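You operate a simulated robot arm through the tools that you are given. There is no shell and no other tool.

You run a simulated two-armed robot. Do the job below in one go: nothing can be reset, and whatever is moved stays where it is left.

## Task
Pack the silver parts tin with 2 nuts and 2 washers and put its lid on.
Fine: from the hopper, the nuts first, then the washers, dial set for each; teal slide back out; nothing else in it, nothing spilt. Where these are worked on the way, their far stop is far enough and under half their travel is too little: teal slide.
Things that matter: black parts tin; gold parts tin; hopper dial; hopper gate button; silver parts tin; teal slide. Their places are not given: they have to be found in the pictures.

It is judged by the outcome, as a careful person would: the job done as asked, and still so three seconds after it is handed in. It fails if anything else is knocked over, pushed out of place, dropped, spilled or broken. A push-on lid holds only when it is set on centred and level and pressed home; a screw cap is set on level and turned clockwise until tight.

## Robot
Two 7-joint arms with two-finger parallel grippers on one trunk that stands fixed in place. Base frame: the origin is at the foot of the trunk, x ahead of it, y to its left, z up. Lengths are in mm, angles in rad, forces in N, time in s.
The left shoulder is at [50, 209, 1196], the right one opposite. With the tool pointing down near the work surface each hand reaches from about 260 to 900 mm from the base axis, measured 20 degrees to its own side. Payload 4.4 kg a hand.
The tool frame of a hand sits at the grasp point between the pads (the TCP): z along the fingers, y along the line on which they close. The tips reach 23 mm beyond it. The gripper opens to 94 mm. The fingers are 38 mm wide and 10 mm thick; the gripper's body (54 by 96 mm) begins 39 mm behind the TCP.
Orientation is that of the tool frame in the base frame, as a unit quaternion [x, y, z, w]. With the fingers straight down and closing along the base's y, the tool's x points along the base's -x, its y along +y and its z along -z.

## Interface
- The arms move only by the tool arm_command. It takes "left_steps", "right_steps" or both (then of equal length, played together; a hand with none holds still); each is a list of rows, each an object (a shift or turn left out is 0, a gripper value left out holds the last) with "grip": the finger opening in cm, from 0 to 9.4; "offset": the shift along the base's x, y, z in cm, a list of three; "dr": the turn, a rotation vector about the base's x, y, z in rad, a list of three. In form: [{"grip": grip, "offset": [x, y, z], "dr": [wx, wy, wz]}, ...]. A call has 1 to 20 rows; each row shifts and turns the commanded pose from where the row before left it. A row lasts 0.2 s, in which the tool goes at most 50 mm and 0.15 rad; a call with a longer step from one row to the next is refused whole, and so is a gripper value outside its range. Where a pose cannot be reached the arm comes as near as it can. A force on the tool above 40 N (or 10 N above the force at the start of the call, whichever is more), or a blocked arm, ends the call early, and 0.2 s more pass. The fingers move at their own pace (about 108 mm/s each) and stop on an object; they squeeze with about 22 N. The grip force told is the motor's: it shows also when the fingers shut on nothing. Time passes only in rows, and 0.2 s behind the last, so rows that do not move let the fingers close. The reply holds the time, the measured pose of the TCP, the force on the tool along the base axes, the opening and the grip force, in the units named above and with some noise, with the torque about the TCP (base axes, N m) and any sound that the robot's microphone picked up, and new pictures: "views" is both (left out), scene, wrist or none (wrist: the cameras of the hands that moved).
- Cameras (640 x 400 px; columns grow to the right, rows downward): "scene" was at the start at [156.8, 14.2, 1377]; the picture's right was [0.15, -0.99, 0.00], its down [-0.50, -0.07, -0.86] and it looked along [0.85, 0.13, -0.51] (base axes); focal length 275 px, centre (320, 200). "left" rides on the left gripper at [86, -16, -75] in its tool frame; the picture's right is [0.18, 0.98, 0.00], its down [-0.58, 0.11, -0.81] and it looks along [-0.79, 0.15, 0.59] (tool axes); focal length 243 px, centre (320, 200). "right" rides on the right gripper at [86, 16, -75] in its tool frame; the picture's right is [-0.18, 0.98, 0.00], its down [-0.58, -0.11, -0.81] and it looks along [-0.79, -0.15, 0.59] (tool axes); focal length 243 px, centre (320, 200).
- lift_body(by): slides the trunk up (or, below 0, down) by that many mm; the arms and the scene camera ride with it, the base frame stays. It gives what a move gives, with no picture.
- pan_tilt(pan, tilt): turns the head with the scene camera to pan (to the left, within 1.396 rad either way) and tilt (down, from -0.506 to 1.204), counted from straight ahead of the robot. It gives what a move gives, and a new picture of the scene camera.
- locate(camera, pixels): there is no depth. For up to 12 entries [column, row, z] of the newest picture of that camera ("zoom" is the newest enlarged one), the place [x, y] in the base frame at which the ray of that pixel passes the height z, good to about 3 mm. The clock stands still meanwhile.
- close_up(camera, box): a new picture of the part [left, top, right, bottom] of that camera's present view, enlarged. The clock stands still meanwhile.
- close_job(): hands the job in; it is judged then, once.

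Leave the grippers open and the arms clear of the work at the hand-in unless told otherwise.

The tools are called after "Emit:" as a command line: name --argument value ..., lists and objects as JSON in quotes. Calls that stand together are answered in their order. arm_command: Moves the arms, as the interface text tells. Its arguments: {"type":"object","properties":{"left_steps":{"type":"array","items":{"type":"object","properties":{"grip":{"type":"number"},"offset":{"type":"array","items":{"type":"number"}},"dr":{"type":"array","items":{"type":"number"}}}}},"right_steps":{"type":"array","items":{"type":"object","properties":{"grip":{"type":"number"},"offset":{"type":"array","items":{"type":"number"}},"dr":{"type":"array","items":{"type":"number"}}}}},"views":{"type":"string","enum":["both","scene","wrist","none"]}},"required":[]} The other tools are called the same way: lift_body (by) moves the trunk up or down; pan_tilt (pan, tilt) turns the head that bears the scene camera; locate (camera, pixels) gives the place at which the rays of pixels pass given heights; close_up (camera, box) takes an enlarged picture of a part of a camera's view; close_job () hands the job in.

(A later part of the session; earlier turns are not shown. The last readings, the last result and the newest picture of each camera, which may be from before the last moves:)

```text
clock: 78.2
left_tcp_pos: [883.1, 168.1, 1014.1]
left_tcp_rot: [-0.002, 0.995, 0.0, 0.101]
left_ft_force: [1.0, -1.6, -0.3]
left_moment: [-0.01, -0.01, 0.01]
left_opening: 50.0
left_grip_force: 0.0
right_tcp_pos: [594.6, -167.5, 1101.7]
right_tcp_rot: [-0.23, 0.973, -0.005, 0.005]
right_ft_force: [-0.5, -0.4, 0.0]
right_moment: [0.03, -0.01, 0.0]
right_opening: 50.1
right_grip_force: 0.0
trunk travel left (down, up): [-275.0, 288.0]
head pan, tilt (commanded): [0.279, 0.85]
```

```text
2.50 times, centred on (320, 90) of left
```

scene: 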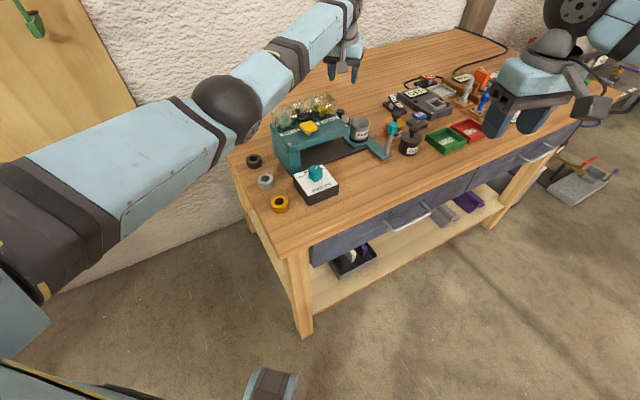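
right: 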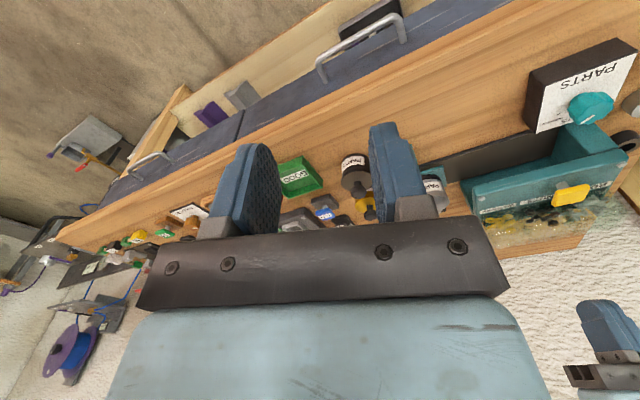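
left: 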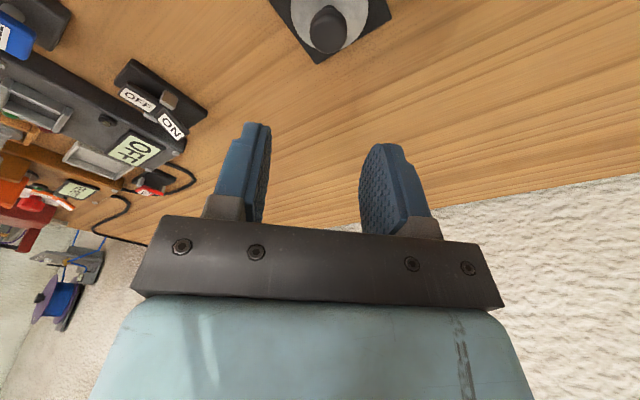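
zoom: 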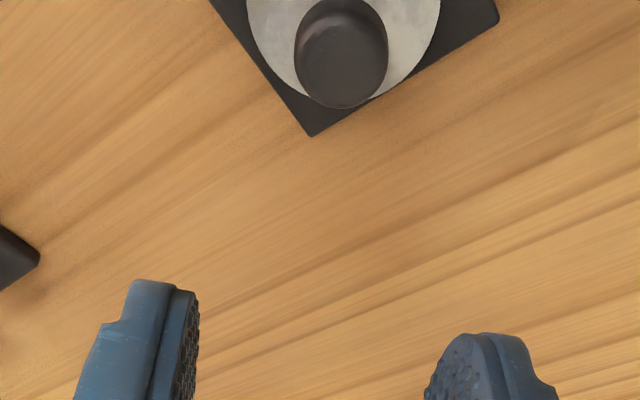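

The hand reached (883,168,1014) with the tilt. I'll verify alignment by locating the knob before descending.

Emit:
locate --camera "left" --pixels '[[329, 31, 898], [329, 31, 898], [329, 31, 898], [331, 16, 870]]'

Emit:
close_up --camera "left" --box '[270, 0, 390, 75]'

```text
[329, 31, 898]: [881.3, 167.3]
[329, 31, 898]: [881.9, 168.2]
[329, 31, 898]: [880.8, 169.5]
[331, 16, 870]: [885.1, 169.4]
```

```text
5.33 times, centred on (330, 38) of left
```

zoom: 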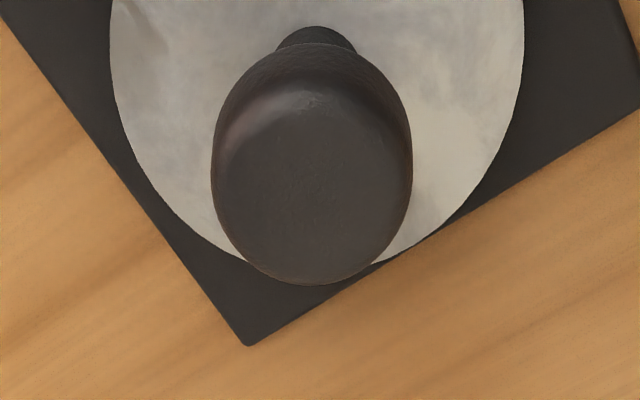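

The TCP is aligned within about 1–2 mm of the knob. I'll descend to z≈906 and look before closing.

Emit:
arm_command --left_steps '[{"grip": 5.0, "offset": [-0.1, 0, -3.6]}, {"grip": 5.0, "offset": [0, 0, -3.6]}, {"grip": 5.0, "offset": [0, 0, -2.6]}, {"grip": 5.0, "offset": [0, 0, -1.0]}, {}]' --views "both"

Emit:
close_up --camera "left" --box '[220, 100, 420, 220]'

Emit:
close_up --camera "scene" --box '[300, 60, 400, 150]'

```text
clock: 78.8
left_tcp_pos: [883.3, 167.0, 956.2]
left_tcp_rot: [-0.001, 0.994, -0.001, 0.108]
left_ft_force: [-0.2, -4.3, 11.3]
left_moment: [0.09, 1.35, 0.51]
left_opening: 50.1
left_grip_force: 0.1
right_tcp_pos: [592.2, -167.9, 1100.4]
right_tcp_rot: [-0.231, 0.973, -0.005, 0.005]
right_ft_force: [0.0, -0.1, -0.4]
right_moment: [-0.04, 0.01, -0.03]
right_opening: 49.7
right_grip_force: 0.1
trunk travel left (down, up): [-275.0, 288.0]
head pan, tilt (commanded): [0.279, 0.85]
stopped in row 3 (left hand): the force on the tool passed its limit at 60 N (the readings are from after the stop); the commanded pose is now the measured one
```

scene: 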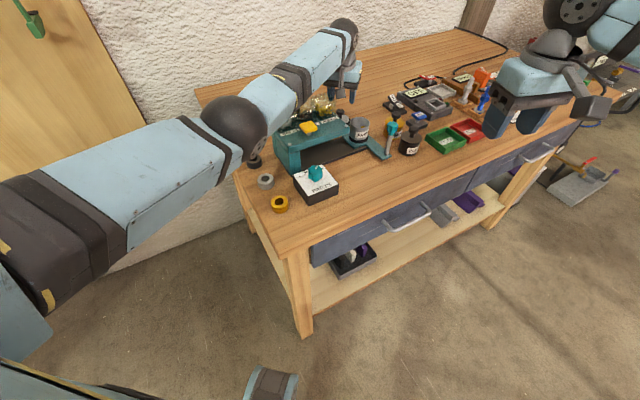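
left: 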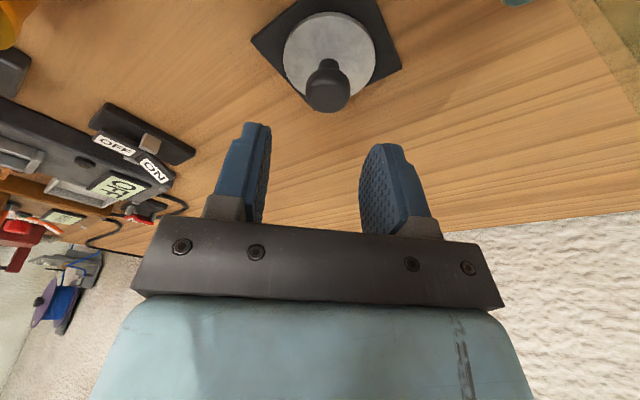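

```text
3.20 times, centred on (320, 160) of left
```

zoom: 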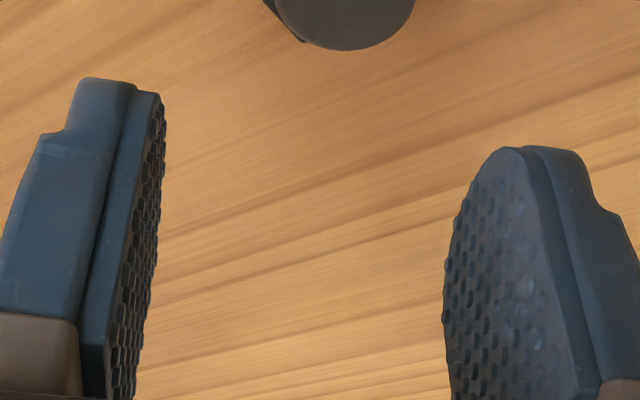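

```text
4.44 times, centred on (350, 105) of scene
```

zoom: 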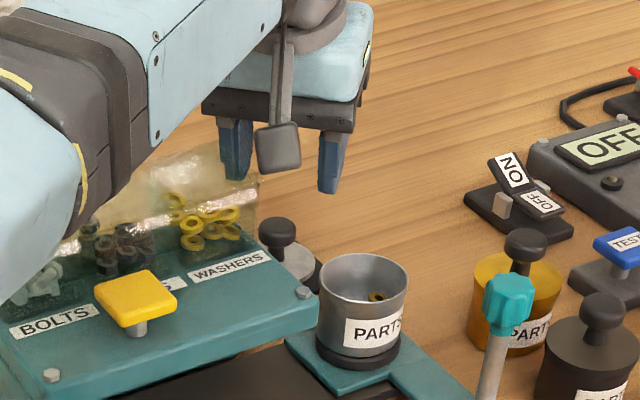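

The stop came at z=956 with 60 N. The scene close-up shows the wrist camera block right beside the clear bins' right end, so that block likely touched the bins. I'll back straight up immediately and then check nothing moved.

Emit:
arm_command --left_steps '[{"offset": [0, 0, 3]}, {"offset": [0, 0, 4]}, {"offset": [0, 0, 4]}, {"offset": [-1.5, 0, 2]}, {"offset": [-1.5, 0, 0], "dr": [0, 0.1, 0]}, {"offset": [-1, 0, 0], "dr": [0, 0.1, 0]}, {}]' --views "both"

Emit:
close_up --camera "scene" --box '[240, 85, 440, 215]'

Emit:
close_up --camera "scene" --box '[265, 90, 345, 180]'

```text
clock: 80.4
left_tcp_pos: [842.8, 167.9, 1083.4]
left_tcp_rot: [-0.002, 1.0, -0.001, 0.007]
left_ft_force: [0.2, 1.0, 0.8]
left_moment: [-0.02, 0.0, 0.02]
left_opening: 50.2
left_grip_force: 0.1
right_tcp_pos: [594.4, -167.5, 1101.0]
right_tcp_rot: [-0.231, 0.973, -0.005, 0.005]
right_ft_force: [0.6, -0.7, -0.2]
right_moment: [0.02, -0.02, 0.05]
right_opening: 50.0
right_grip_force: 0.1
trunk travel left (down, up): [-275.0, 288.0]
head pan, tilt (commanded): [0.279, 0.85]
```

scene: 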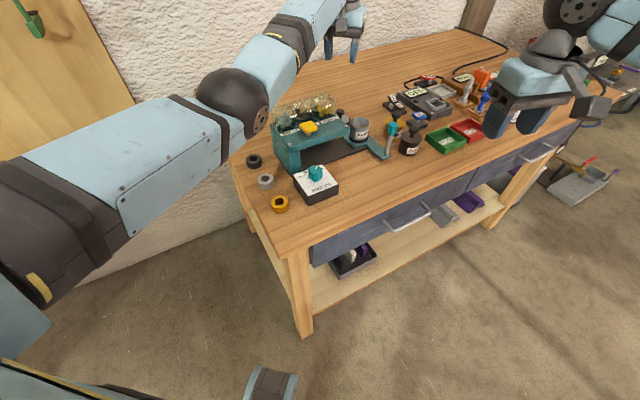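
left: 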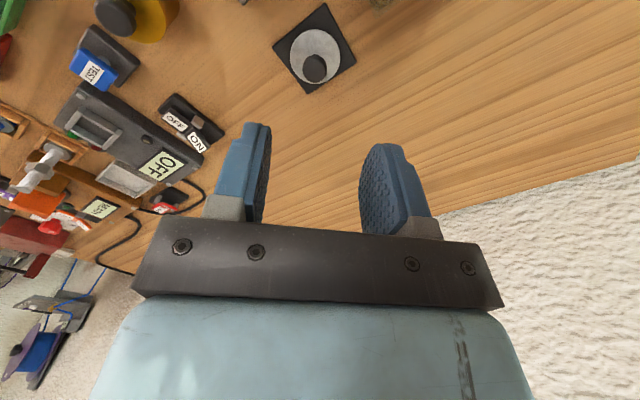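

```text
3.08 times, centred on (340, 150) of scene
```

zoom: 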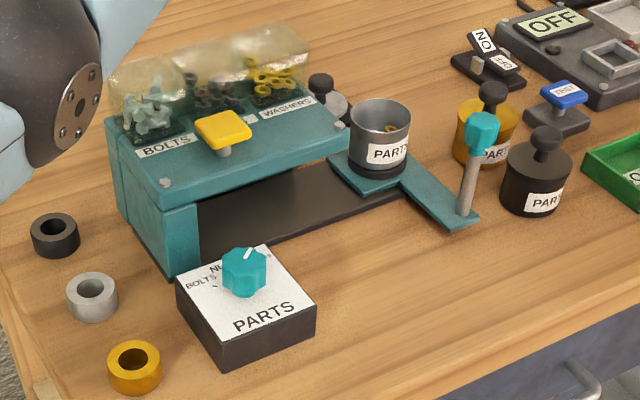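

```text
4.44 times, centred on (305, 135) of scene
```

zoom: 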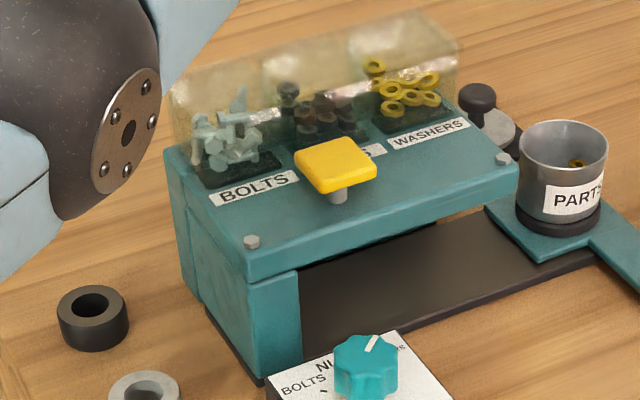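

The hopper, slide and tin are exactly where they were (bolts, knob and tin pixels unchanged). To keep the camera block away from the bins, I'll yaw the left hand +0.8 rad here, then tilt only 0.1 rad outward and reach over the lid at height.

Emit:
arm_command --left_steps '[{"grip": 5.0, "dr": [0, 0, 0.135]}, {"dr": [0, 0, 0.135]}, {"dr": [0, 0, 0.135]}, {"dr": [0, 0, 0.135]}, {"dr": [0, 0, 0.135]}, {"dr": [0, 0, 0.135]}, {"dr": [0, -0.1, 0]}, {"offset": [2.0, 0, -1]}, {"offset": [1.9, 0, -1]}, {}]' --views "both"

```text
clock: 82.6
left_tcp_pos: [879.9, 168.7, 1064.7]
left_tcp_rot: [-0.395, 0.917, -0.017, 0.053]
left_ft_force: [0.5, -0.3, -0.3]
left_moment: [0.0, -0.03, -0.02]
left_opening: 49.6
left_grip_force: 0.1
right_tcp_pos: [594.3, -166.5, 1100.8]
right_tcp_rot: [-0.23, 0.973, -0.004, 0.004]
right_ft_force: [-0.4, -0.3, -0.9]
right_moment: [-0.03, 0.0, -0.01]
right_opening: 49.9
right_grip_force: 0.2
trunk travel left (down, up): [-275.0, 288.0]
head pan, tilt (commanded): [0.279, 0.85]
```

scene: 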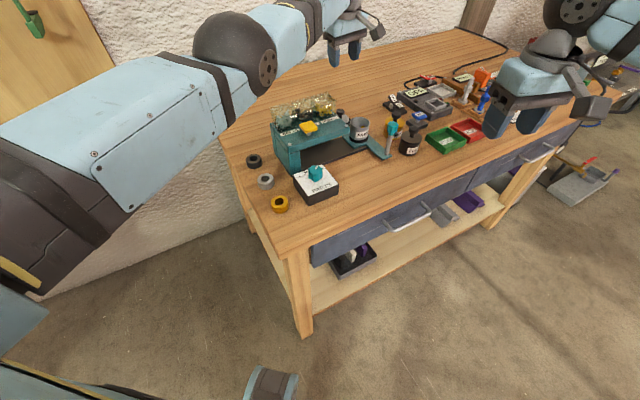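
left: 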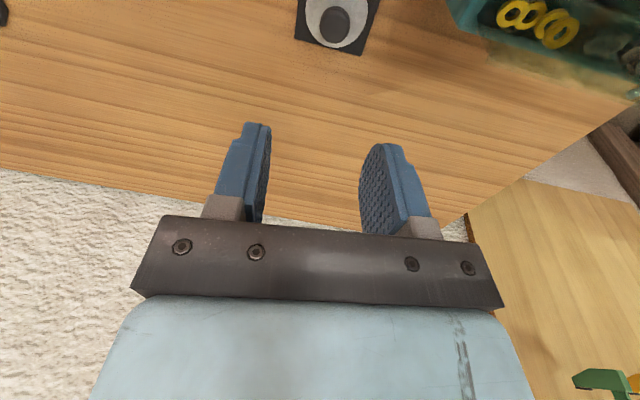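

Reached (880,169,1065) with a small tilt. The lid is at the top of the left view (334,25). I'll check alignment.

Emit:
locate --camera "left" --pixels '[[334, 26, 898], [334, 26, 898], [334, 26, 898], [338, 15, 870], [338, 15, 870]]'

Emit:
close_up --camera "left" --box '[280, 0, 400, 75]'

Emit:
close_up --camera "scene" --box '[300, 0, 400, 130]'

```text
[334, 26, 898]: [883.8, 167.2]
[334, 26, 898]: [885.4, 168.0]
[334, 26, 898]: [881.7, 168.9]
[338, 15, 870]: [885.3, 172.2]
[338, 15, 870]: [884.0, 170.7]
```

```text
5.33 times, centred on (340, 38) of left
```

zoom: 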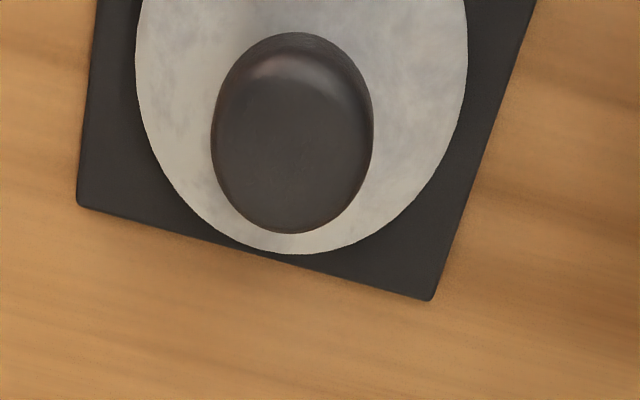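

```text
3.08 times, centred on (350, 65) of scene
```

zoom: 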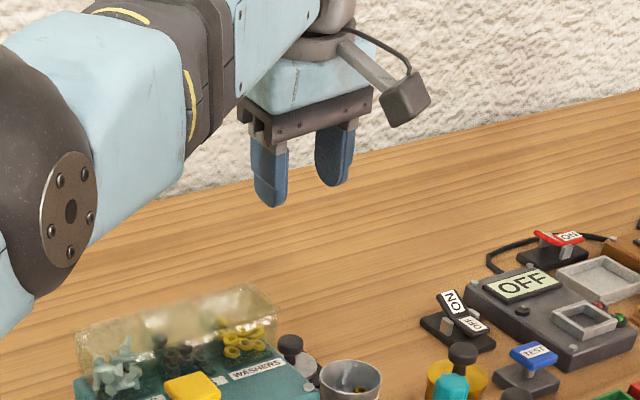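

Aligned within 3 mm. With this yaw, the camera block will pass at about (828,95) and stay above z≈955, clear of bins and tin rim. I'll correct by (+2.5,-1) and descend in stages.

Emit:
arm_command --left_steps '[{"grip": 5.0, "offset": [0.25, -0.1, -3]}, {"offset": [0, 0, -3]}, {"offset": [0, 0, -3]}, {"offset": [0, 0, -2.5]}, {}]' --views "both"

Emit:
close_up --camera "scene" --box '[300, 40, 400, 150]'

Emit:
close_up --camera "left" --box '[220, 20, 440, 220]'

```text
clock: 83.8
left_tcp_pos: [875.7, 168.8, 949.9]
left_tcp_rot: [-0.395, 0.917, -0.017, 0.053]
left_ft_force: [-0.4, 0.2, 0.1]
left_moment: [0.0, -0.02, 0.01]
left_opening: 50.0
left_grip_force: 0.0
left hand out of reach, approached as far as the arm can: row 1, 3
right_tcp_pos: [594.1, -168.3, 1100.7]
right_tcp_rot: [-0.23, 0.973, -0.004, 0.005]
right_ft_force: [0.3, -0.7, -0.4]
right_moment: [-0.02, 0.02, -0.01]
right_opening: 50.0
right_grip_force: 0.1
trunk travel left (down, up): [-275.0, 288.0]
head pan, tilt (commanded): [0.279, 0.85]
```

scene: 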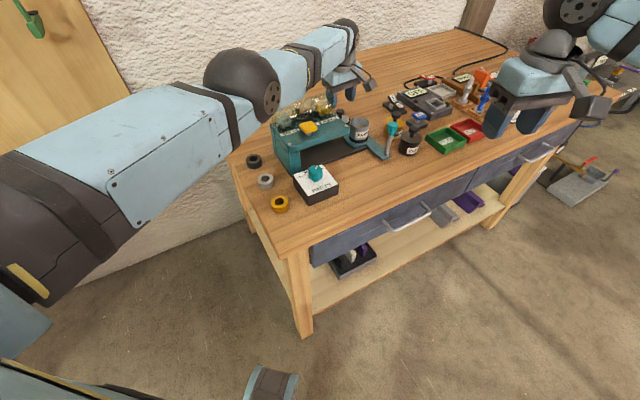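
left: 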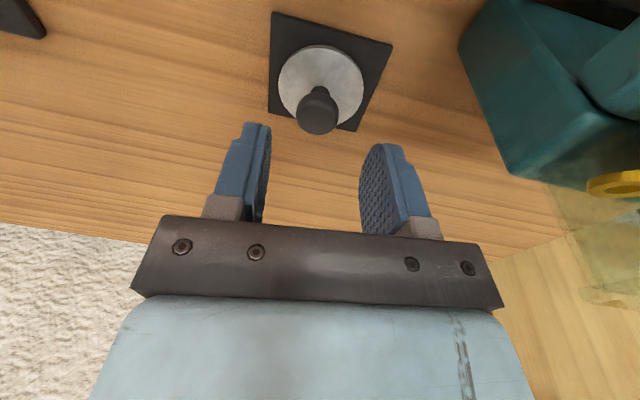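

```text
3.64 times, centred on (350, 95) of scene
```

zoom: 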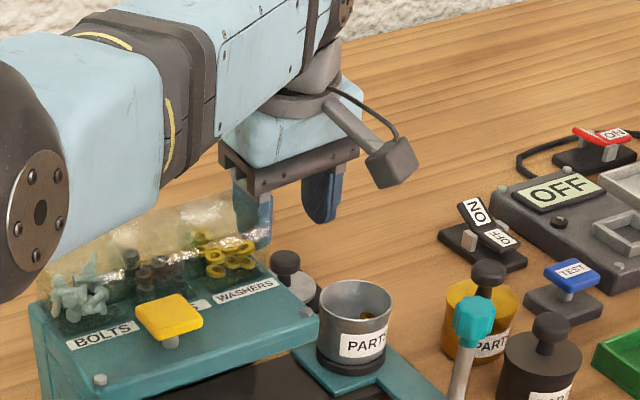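

```text
2.00 times, centred on (330, 120) of left
```

zoom: 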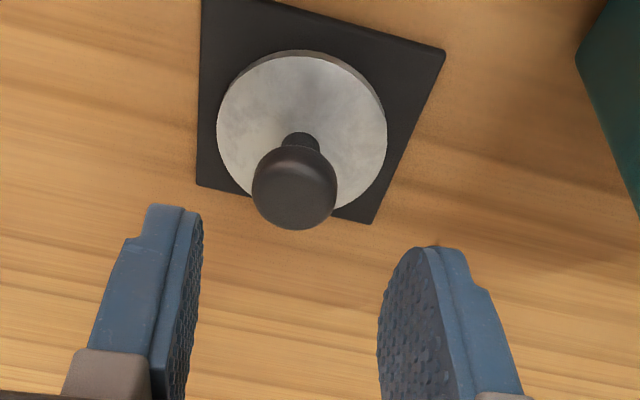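

The reach shrinks as the hand goes lower. A better way is to tilt about the finger-closing axis only, so the pads stay square to the knob and the wrist moves back toward -v, away from the bins. I'll apply that rotation here, then move over the knob.

Emit:
arm_command --left_steps '[{"grip": 5.0, "dr": [0.074, -0.02, 0]}, {"dr": [0.074, -0.02, 0]}, {"offset": [0.4, -0.1, 0]}, {"offset": [0.35, -0.05, 0]}, {}]' --views "both"

Emit:
close_up --camera "scene" --box '[300, 40, 400, 150]'

Emit:
close_up --camera "left" --box '[220, 20, 440, 220]'

```text
clock: 85.0
left_tcp_pos: [879.3, 168.2, 948.8]
left_tcp_rot: [-0.389, 0.915, 0.042, 0.1]
left_ft_force: [-0.1, -0.3, -0.1]
left_moment: [-0.03, 0.01, 0.01]
left_opening: 50.1
left_grip_force: 0.0
left hand out of reach, approached as far as the arm can: row 4
right_tcp_pos: [593.5, -167.7, 1100.5]
right_tcp_rot: [-0.231, 0.973, -0.006, 0.005]
right_ft_force: [0.2, -0.2, 0.0]
right_moment: [-0.01, 0.01, 0.03]
right_opening: 50.1
right_grip_force: 0.1
trunk travel left (down, up): [-275.0, 288.0]
head pan, tilt (commanded): [0.279, 0.85]
```

scene: 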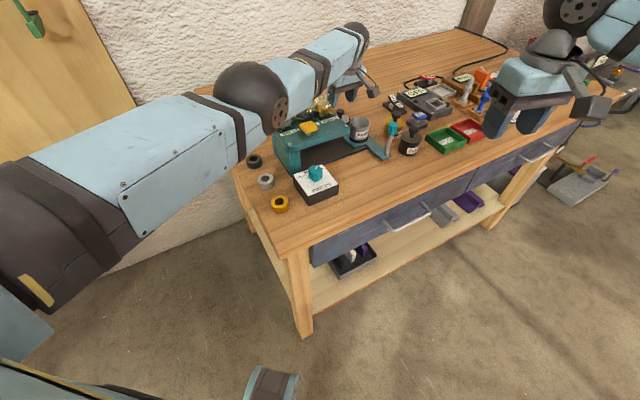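
left: 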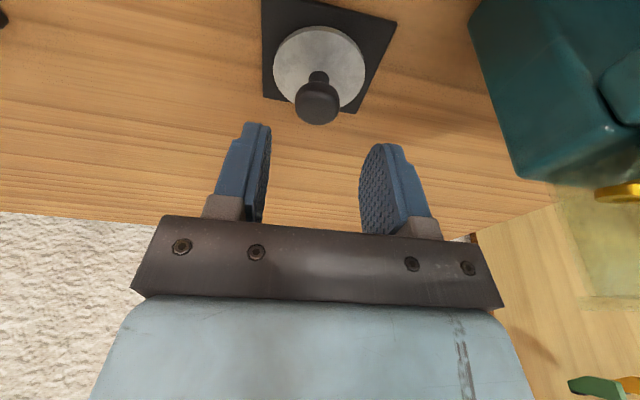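

```text
3.64 times, centred on (350, 95) of scene
```

zoom: 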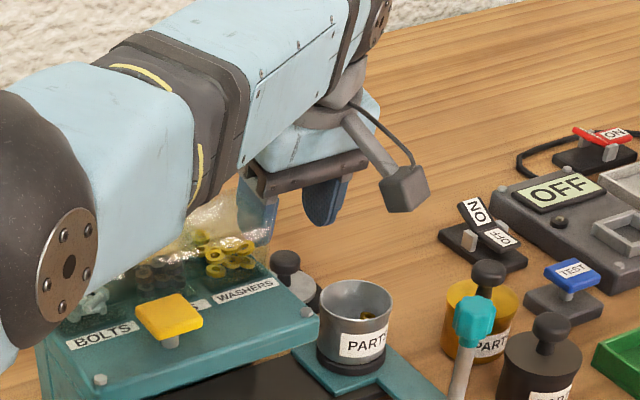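

```text
2.00 times, centred on (330, 120) of left
```

zoom: 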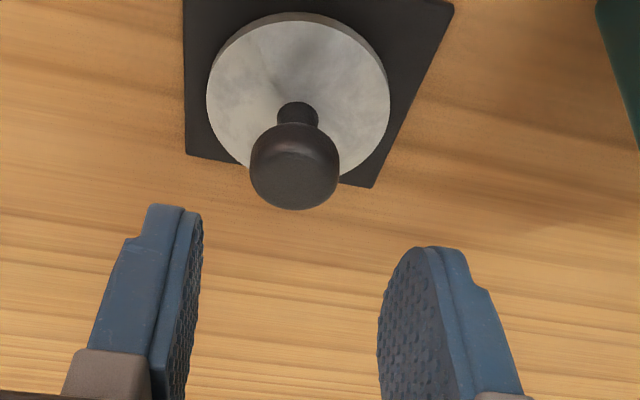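

Still about 3 mm short here, and more when lower. I'll lift the hand, reduce yaw to 0.65 (keeping the tilt about the closing axis), and lower the trunk by about 50 mm so the shoulder is nearer the wrist height, which extends the reach.

Emit:
arm_command --left_steps '[{"offset": [-0.3, 0, 4]}, {"offset": [-0.5, 0, 4]}, {"offset": [-0.4, 0, 4], "dr": [0, 0, -0.08]}, {"dr": [0, 0, -0.08]}, {}]' --views "none"

Emit:
lift_body --by -50

```text
clock: 86.2
left_tcp_pos: [866.7, 168.9, 1070.4]
left_tcp_rot: [-0.315, 0.943, 0.034, 0.103]
left_ft_force: [-0.1, -0.3, 0.3]
left_moment: [0.01, 0.0, 0.01]
left_opening: 50.1
left_grip_force: 0.0
right_tcp_pos: [592.5, -167.2, 1100.2]
right_tcp_rot: [-0.231, 0.973, -0.005, 0.005]
right_ft_force: [0.5, 0.3, 0.1]
right_moment: [0.02, 0.01, -0.01]
right_opening: 50.1
right_grip_force: 0.1
trunk travel left (down, up): [-275.0, 288.0]
head pan, tilt (commanded): [0.279, 0.85]
```

```text
clock: 87.1
left_tcp_pos: [865.6, 168.7, 1019.1]
left_tcp_rot: [-0.315, 0.943, 0.033, 0.103]
left_ft_force: [-0.1, -1.1, 0.4]
left_moment: [0.02, 0.02, 0.0]
left_opening: 50.1
left_grip_force: 0.0
right_tcp_pos: [593.9, -167.8, 1051.3]
right_tcp_rot: [-0.23, 0.973, -0.005, 0.004]
right_ft_force: [0.0, -0.3, -0.2]
right_moment: [-0.04, 0.02, 0.02]
right_opening: 50.1
right_grip_force: 0.0
trunk travel left (down, up): [-225.0, 338.0]
head pan, tilt (commanded): [0.279, 0.85]
```

The trunk is down 50 mm; the hand is at (866,169,1019). I'll move over the knob and down to about 960, then check.

Emit:
arm_command --left_steps '[{"grip": 5.0, "offset": [0.6, -0.05, -2]}, {"offset": [0.6, -0.05, -2]}, {"offset": [0.5, 0, -2]}, {}]' --views "both"

Emit:
close_up --camera "scene" --box '[290, 20, 390, 140]'

Emit:
close_up --camera "left" --box '[220, 20, 440, 220]'

```text
clock: 88.1
left_tcp_pos: [882.8, 167.8, 959.1]
left_tcp_rot: [-0.316, 0.942, 0.033, 0.104]
left_ft_force: [-0.4, -0.7, -0.3]
left_moment: [0.04, 0.0, 0.02]
left_opening: 50.0
left_grip_force: 0.1
right_tcp_pos: [593.2, -167.7, 1051.9]
right_tcp_rot: [-0.231, 0.973, -0.005, 0.005]
right_ft_force: [0.2, 0.2, -0.3]
right_moment: [0.0, -0.03, 0.06]
right_opening: 50.2
right_grip_force: 0.2
trunk travel left (down, up): [-225.0, 338.0]
head pan, tilt (commanded): [0.279, 0.85]
```

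scene: 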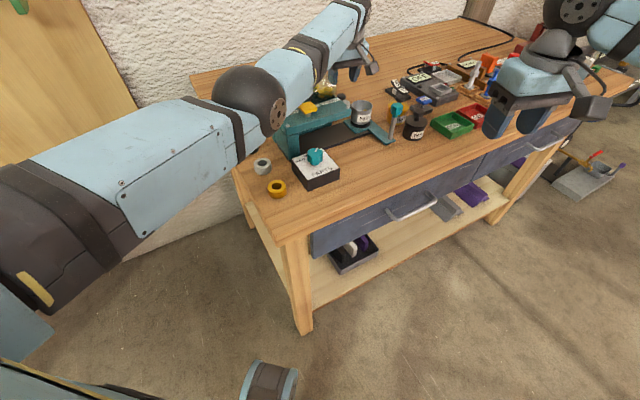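
left: 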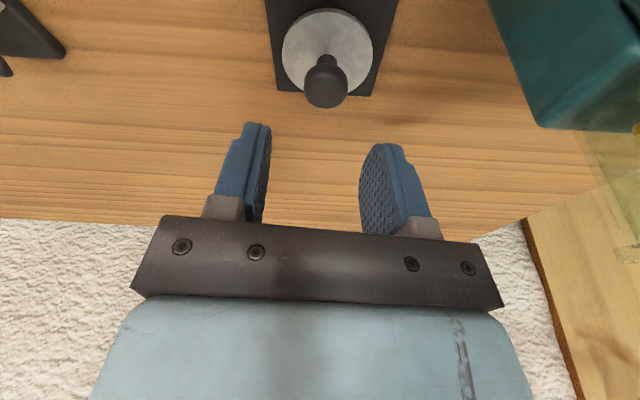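

```text
3.33 times, centred on (340, 80) of scene
```

zoom: 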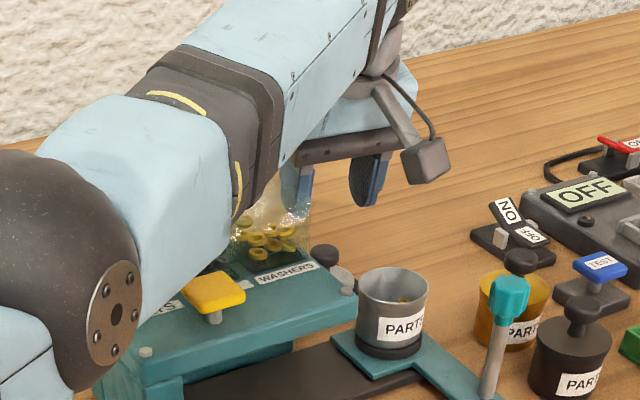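

```text
2.00 times, centred on (330, 120) of left
```

zoom: 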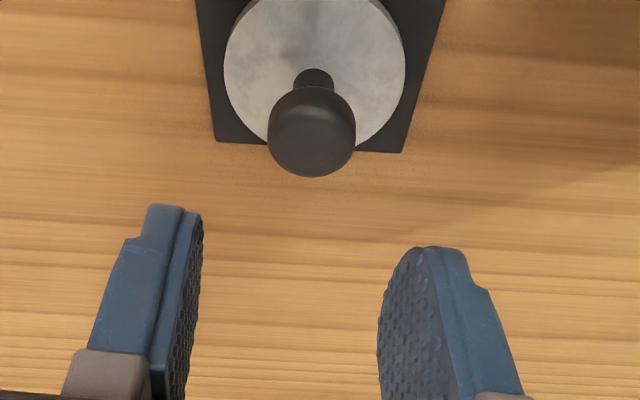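

The hand is at (882.8,167.8,959), on target with no reach warning, and the pads are square to the knob. I'll descend the last ~49 mm in steps.

Emit:
arm_command --left_steps '[{"grip": 5.0, "offset": [0, 0, -1.5]}, {"offset": [0, 0, -1.5]}, {"offset": [0, 0, -1]}, {}]' --views "both"

Emit:
close_up --camera "left" --box '[220, 20, 440, 220]'

Emit:
close_up --camera "scene" --box '[290, 20, 390, 140]'

```text
clock: 89.1
left_tcp_pos: [882.7, 168.3, 919.0]
left_tcp_rot: [-0.316, 0.943, 0.034, 0.103]
left_ft_force: [-0.2, 0.0, -0.2]
left_moment: [0.02, 0.01, 0.01]
left_opening: 50.1
left_grip_force: 0.0
right_tcp_pos: [593.1, -168.0, 1051.2]
right_tcp_rot: [-0.231, 0.973, -0.006, 0.005]
right_ft_force: [-0.5, 0.2, -0.2]
right_moment: [0.01, 0.01, -0.03]
right_opening: 49.9
right_grip_force: 0.1
trunk travel left (down, up): [-225.0, 338.0]
head pan, tilt (commanded): [0.279, 0.85]
```

scene: 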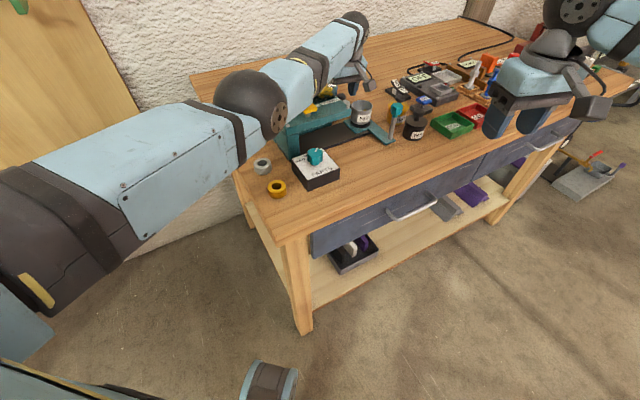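
left: 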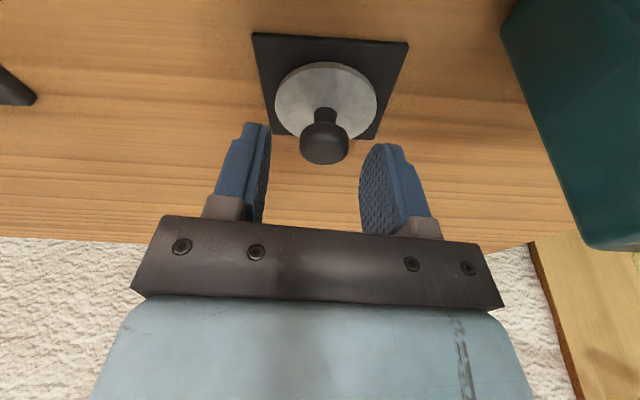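

```text
2.00 times, centred on (330, 120) of left
```

zoom: 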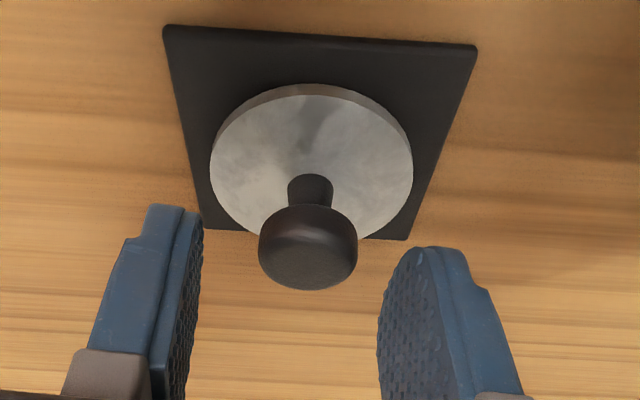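

```text
3.33 times, centred on (340, 80) of scene
```

zoom: 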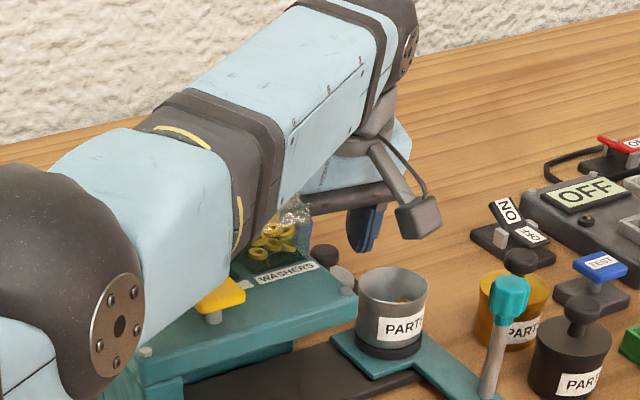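

Everything lines up: the knob is centred between the pads. I'll go down the last 8 mm and close on the knob.

Emit:
arm_command --left_steps '[{"grip": 5.0, "offset": [0, 0, -0.8]}, {"grip": 5.0}, {"grip": 3.5}, {"grip": 1.5}, {"grip": 1.5}, {"grip": 1.5}]' --views "wrist"

Emit:
close_up --camera "left" --box '[220, 20, 440, 220]'

```text
clock: 90.5
left_tcp_pos: [882.3, 167.3, 910.2]
left_tcp_rot: [-0.316, 0.942, 0.034, 0.103]
left_ft_force: [0.3, -0.4, 0.1]
left_moment: [0.0, -0.01, 0.04]
left_opening: 24.1
left_grip_force: 22.2
right_tcp_pos: [593.5, -166.9, 1051.3]
right_tcp_rot: [-0.231, 0.973, -0.005, 0.005]
right_ft_force: [0.4, -0.9, 0.1]
right_moment: [0.0, -0.01, 0.01]
right_opening: 50.1
right_grip_force: 0.0
trunk travel left (down, up): [-225.0, 338.0]
head pan, tilt (commanded): [0.279, 0.85]
```

left: 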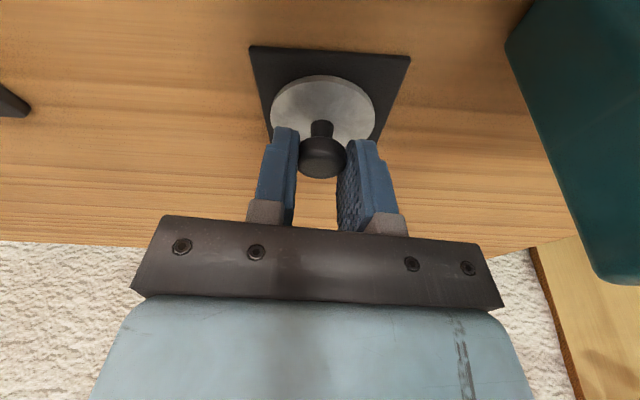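

```text
2.00 times, centred on (330, 120) of left
```

zoom: 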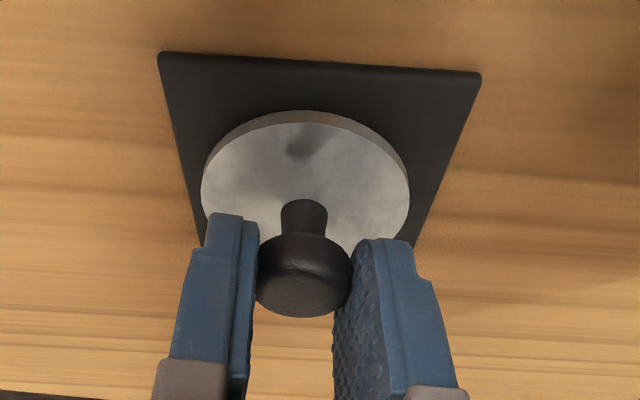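

The pads hold the knob (24 mm opening, 22 N). I'll lift 2 cm and check that the lid comes along level.

Emit:
arm_command --left_steps '[{"grip": 1.0, "offset": [0, 0, 0.7]}, {"grip": 1.0, "offset": [0, 0, 1.3]}, {}]' --views "both"

Emit:
close_up --camera "left" --box '[220, 20, 440, 220]'

Emit:
close_up --camera "scene" --box '[320, 40, 400, 130]'

```text
clock: 91.3
left_tcp_pos: [882.6, 168.5, 929.6]
left_tcp_rot: [-0.315, 0.943, 0.033, 0.103]
left_ft_force: [-0.3, 0.9, -0.9]
left_moment: [0.02, 0.0, -0.03]
left_opening: 24.0
left_grip_force: 22.4
right_tcp_pos: [593.9, -167.2, 1049.8]
right_tcp_rot: [-0.232, 0.973, -0.005, 0.005]
right_ft_force: [0.3, 0.4, -0.4]
right_moment: [0.01, -0.01, 0.02]
right_opening: 50.1
right_grip_force: 0.2
trunk travel left (down, up): [-225.0, 338.0]
head pan, tilt (commanded): [0.279, 0.85]
```

scene: 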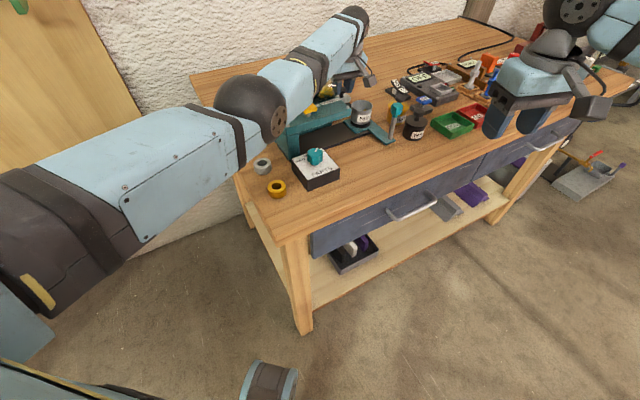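
left: 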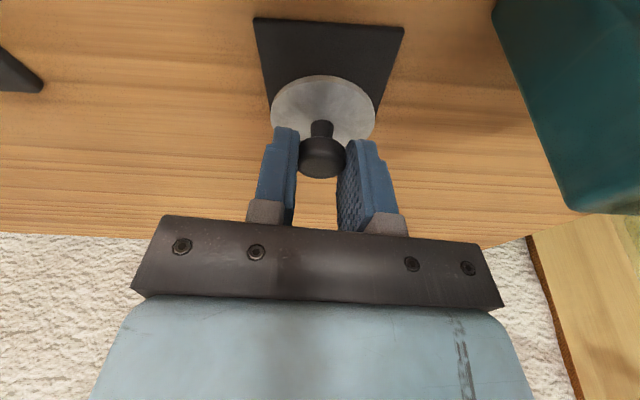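

```text
2.00 times, centred on (330, 120) of left
```

zoom: 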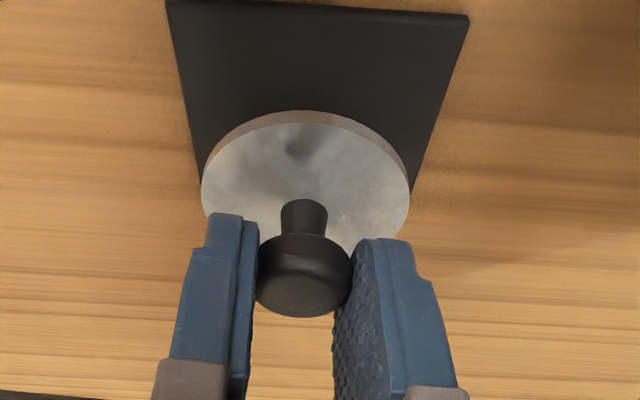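

```text
4.44 times, centred on (360, 85) of scene
```

zoom: 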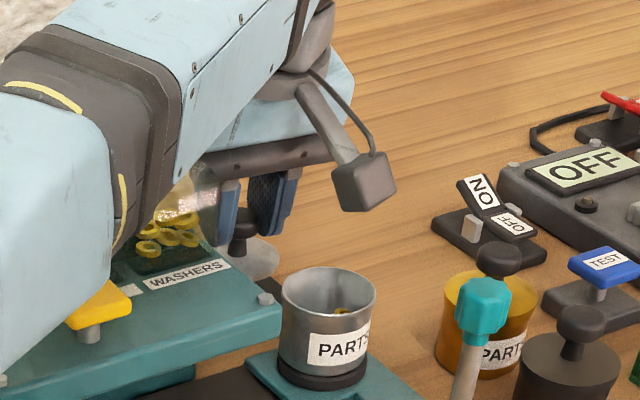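

The lid lifted cleanly, stays level in the hand, and the pad stayed put. I'll raise the lid to about z=1000, and bring the right hand (fingers closed) nearer as an extra eye to measure the tin's centre precisely.

Emit:
arm_command --left_steps '[{"grip": 1.0, "offset": [0, 0, 2]}, {"offset": [0, 0, 2.5]}, {"offset": [0, 0, 2.5]}, {}, {}, {}]' --right_steps '[{"grip": 0, "offset": [0, 0, 3]}, {"grip": 0, "offset": [2.2, 3.2, 0.5], "dr": [0, 0, 0.05]}, {"grip": 0, "offset": [2.2, 3.2, 0], "dr": [0, 0, 0.05]}, {"grip": 0, "offset": [2.2, 3.2, 0], "dr": [0, 0, 0.05]}, {"grip": 0, "offset": [2.0, 3.2, 0]}, {"grip": 0, "offset": [2.0, 2.8, 0]}]' --views "both"

```text
clock: 92.7
left_tcp_pos: [884.0, 169.9, 998.3]
left_tcp_rot: [-0.315, 0.943, 0.034, 0.103]
left_ft_force: [0.3, -0.1, -0.4]
left_moment: [0.01, 0.01, 0.01]
left_opening: 23.8
left_grip_force: 21.5
right_tcp_pos: [700.7, -11.0, 1085.1]
right_tcp_rot: [-0.303, 0.953, -0.005, 0.005]
right_ft_force: [-0.3, -0.2, 0.6]
right_moment: [-0.04, 0.04, -0.02]
right_opening: 0.0
right_grip_force: 22.1
trunk travel left (down, up): [-225.0, 338.0]
head pan, tilt (commanded): [0.279, 0.85]
```

scene: 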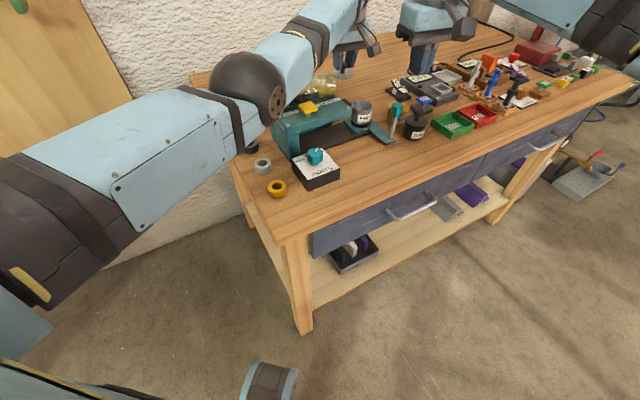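
right: 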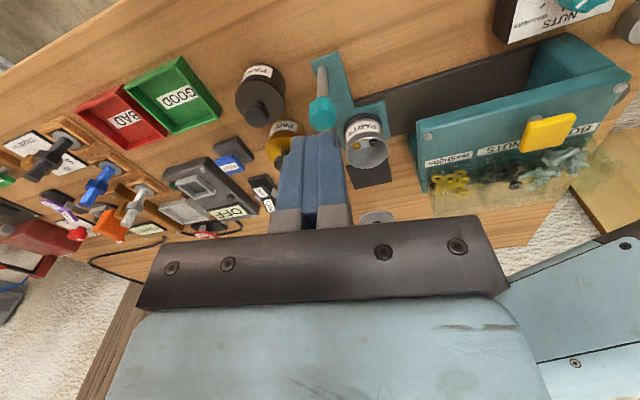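
left: 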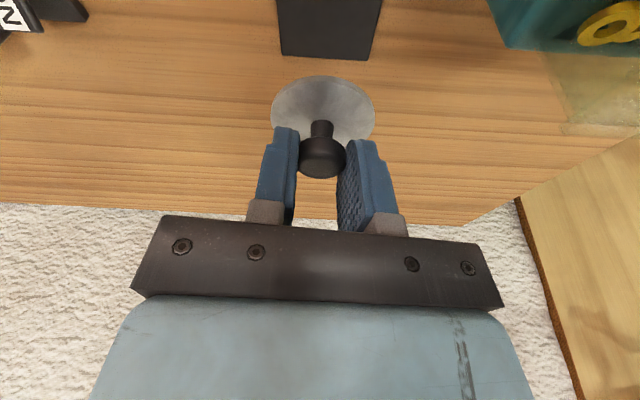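

Both the tin (366,142) and the lid in the hand (375,218) show in the right view. I'll enlarge the tin from the right and scene cameras.

Emit:
close_up --camera "right" --box '[325, 100, 415, 180]'

Emit:
close_up --camera "scene" --box '[340, 85, 400, 135]'

Emit:
close_up --camera "scene" --box '[325, 40, 385, 90]'

```text
5.00 times, centred on (370, 140) of right
```

zoom: 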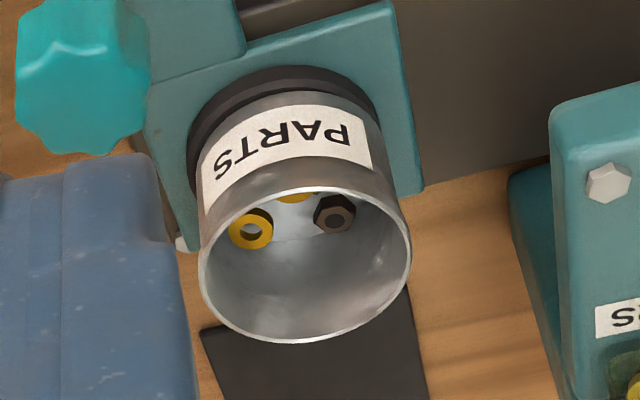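

```text
8.00 times, centred on (370, 110) of scene
```

zoom: 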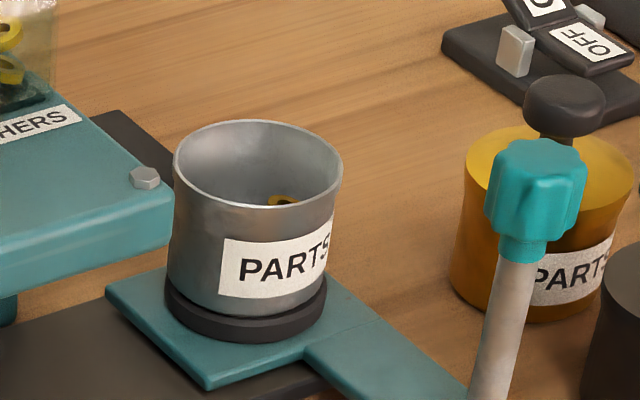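

```text
8.00 times, centred on (355, 65) of scene
```

zoom: 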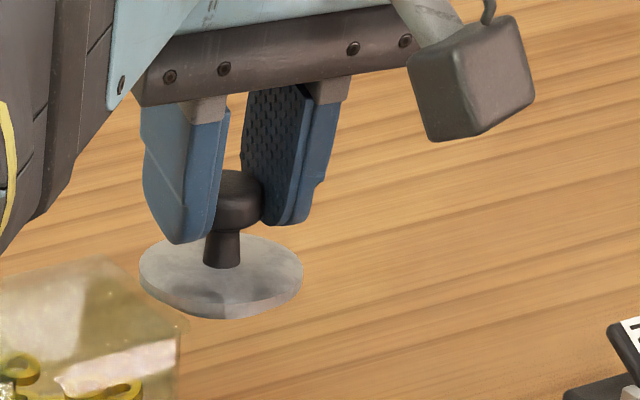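

I'll average repeated locate queries for the tin rim centre from both cameras at two heights, to beat the noise.

Emit:
locate --camera "right" --pixels '[[366.9, 152.9, 930], [366.9, 152.9, 930], [366.9, 152.9, 930], [366.9, 152.9, 930], [366.9, 152.9, 930], [366.9, 152.9, 930], [345.6, 153.6, 930], [345.6, 153.6, 930], [388.2, 151.6, 930], [388.2, 151.6, 930], [366.9, 152.9, 920], [366.9, 152.9, 920]]'

Emit:
locate --camera "scene" --pixels '[[362.25, 105.5, 930], [362.25, 105.5, 930], [362.25, 105.5, 930], [362.25, 105.5, 930], [362.25, 105.5, 930], [362.25, 105.5, 930], [351.6, 105.6, 930], [351.6, 105.6, 930], [372.9, 107.3, 930], [372.9, 107.3, 930], [362.25, 105.5, 920], [362.25, 105.5, 920]]'

```text
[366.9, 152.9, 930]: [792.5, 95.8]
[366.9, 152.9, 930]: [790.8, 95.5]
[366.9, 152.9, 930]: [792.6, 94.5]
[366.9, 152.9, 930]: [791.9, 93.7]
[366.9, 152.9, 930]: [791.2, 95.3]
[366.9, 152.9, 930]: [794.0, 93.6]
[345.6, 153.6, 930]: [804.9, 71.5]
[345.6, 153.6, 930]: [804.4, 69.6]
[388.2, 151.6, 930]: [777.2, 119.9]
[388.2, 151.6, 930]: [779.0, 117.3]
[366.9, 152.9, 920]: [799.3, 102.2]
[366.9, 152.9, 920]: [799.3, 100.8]
```

```text
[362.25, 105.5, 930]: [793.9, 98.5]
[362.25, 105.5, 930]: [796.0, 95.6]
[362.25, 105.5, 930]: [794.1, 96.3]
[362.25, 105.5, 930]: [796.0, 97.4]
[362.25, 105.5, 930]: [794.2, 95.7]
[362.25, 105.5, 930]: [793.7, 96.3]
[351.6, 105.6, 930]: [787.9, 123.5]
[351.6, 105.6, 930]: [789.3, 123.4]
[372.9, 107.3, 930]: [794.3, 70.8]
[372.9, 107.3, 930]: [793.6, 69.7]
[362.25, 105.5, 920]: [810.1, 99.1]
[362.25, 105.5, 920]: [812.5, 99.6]
```

The tin rim centre comes out near (791.5,95) at z≈931. Next I'll measure the lid's centre in the hand the same way, relative to the TCP reading of (884,169.9,998.3).

Emit:
locate --camera "scene" --pixels '[[342.6, 73.5, 959], [342.6, 73.5, 959], [342.6, 73.5, 959], [342.6, 73.5, 959], [342.6, 73.5, 959], [342.6, 73.5, 959], [332.3, 73, 959], [332.3, 73, 959], [352.9, 75.6, 959], [352.9, 75.6, 959], [342.6, 73.5, 964], [342.6, 73.5, 964]]'

Emit:
close_up --camera "left" --box '[255, 60, 395, 200]'

```text
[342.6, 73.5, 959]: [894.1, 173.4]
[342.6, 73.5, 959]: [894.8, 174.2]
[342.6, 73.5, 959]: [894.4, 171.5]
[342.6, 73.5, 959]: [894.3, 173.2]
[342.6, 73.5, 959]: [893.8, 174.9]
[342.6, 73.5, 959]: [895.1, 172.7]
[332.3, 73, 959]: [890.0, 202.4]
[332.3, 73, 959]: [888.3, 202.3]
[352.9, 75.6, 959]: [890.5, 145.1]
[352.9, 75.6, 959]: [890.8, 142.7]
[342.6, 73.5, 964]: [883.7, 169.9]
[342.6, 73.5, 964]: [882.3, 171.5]
```

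```text
2.86 times, centred on (325, 130) of left
```

zoom: 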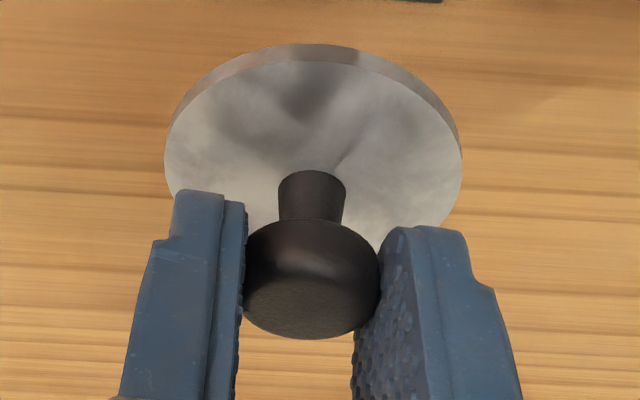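

The lid centre coincides with the TCP within about a millimetre, with its top about 35–39 mm below it. I'll raise the trunk back by 50 mm (hands rise with it), then move the right hand aside so the left hand can come over the tin.

Emit:
lift_body --by 50

Emit:
arm_command --right_steps '[{"offset": [-2, -3.5, 0], "dr": [0, 0, 0.05]}, {"offset": [-2, -3.5, 0], "dr": [0, 0, 0.05]}, {"offset": [-2, -3.5, 0], "dr": [0, 0, 0.05]}, {}]' --views "wrist"

```text
clock: 93.6
left_tcp_pos: [882.3, 168.7, 1047.7]
left_tcp_rot: [-0.315, 0.943, 0.034, 0.104]
left_ft_force: [-0.2, 0.2, 0.1]
left_moment: [0.03, -0.04, 0.0]
left_opening: 23.9
left_grip_force: 22.6
right_tcp_pos: [700.9, -11.1, 1134.0]
right_tcp_rot: [-0.302, 0.953, -0.005, 0.006]
right_ft_force: [-0.1, 0.3, -0.3]
right_moment: [-0.02, 0.03, 0.0]
right_opening: 0.3
right_grip_force: 22.3
trunk travel left (down, up): [-275.0, 288.0]
head pan, tilt (commanded): [0.279, 0.85]
```

```text
clock: 94.6
left_tcp_pos: [883.4, 168.8, 1048.9]
left_tcp_rot: [-0.316, 0.943, 0.033, 0.103]
left_ft_force: [-0.5, 0.1, 0.7]
left_moment: [0.01, -0.02, 0.02]
left_opening: 24.1
left_grip_force: 22.4
right_tcp_pos: [640.1, -116.2, 1134.9]
right_tcp_rot: [-0.374, 0.927, -0.005, 0.005]
right_ft_force: [-0.7, -0.2, -0.2]
right_moment: [-0.01, 0.01, 0.05]
right_opening: 0.0
right_grip_force: 22.2
trunk travel left (down, up): [-275.0, 288.0]
head pan, tilt (commanded): [0.279, 0.85]
```

right: 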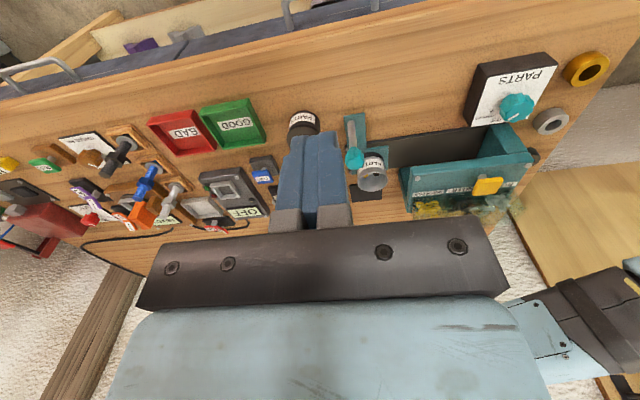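

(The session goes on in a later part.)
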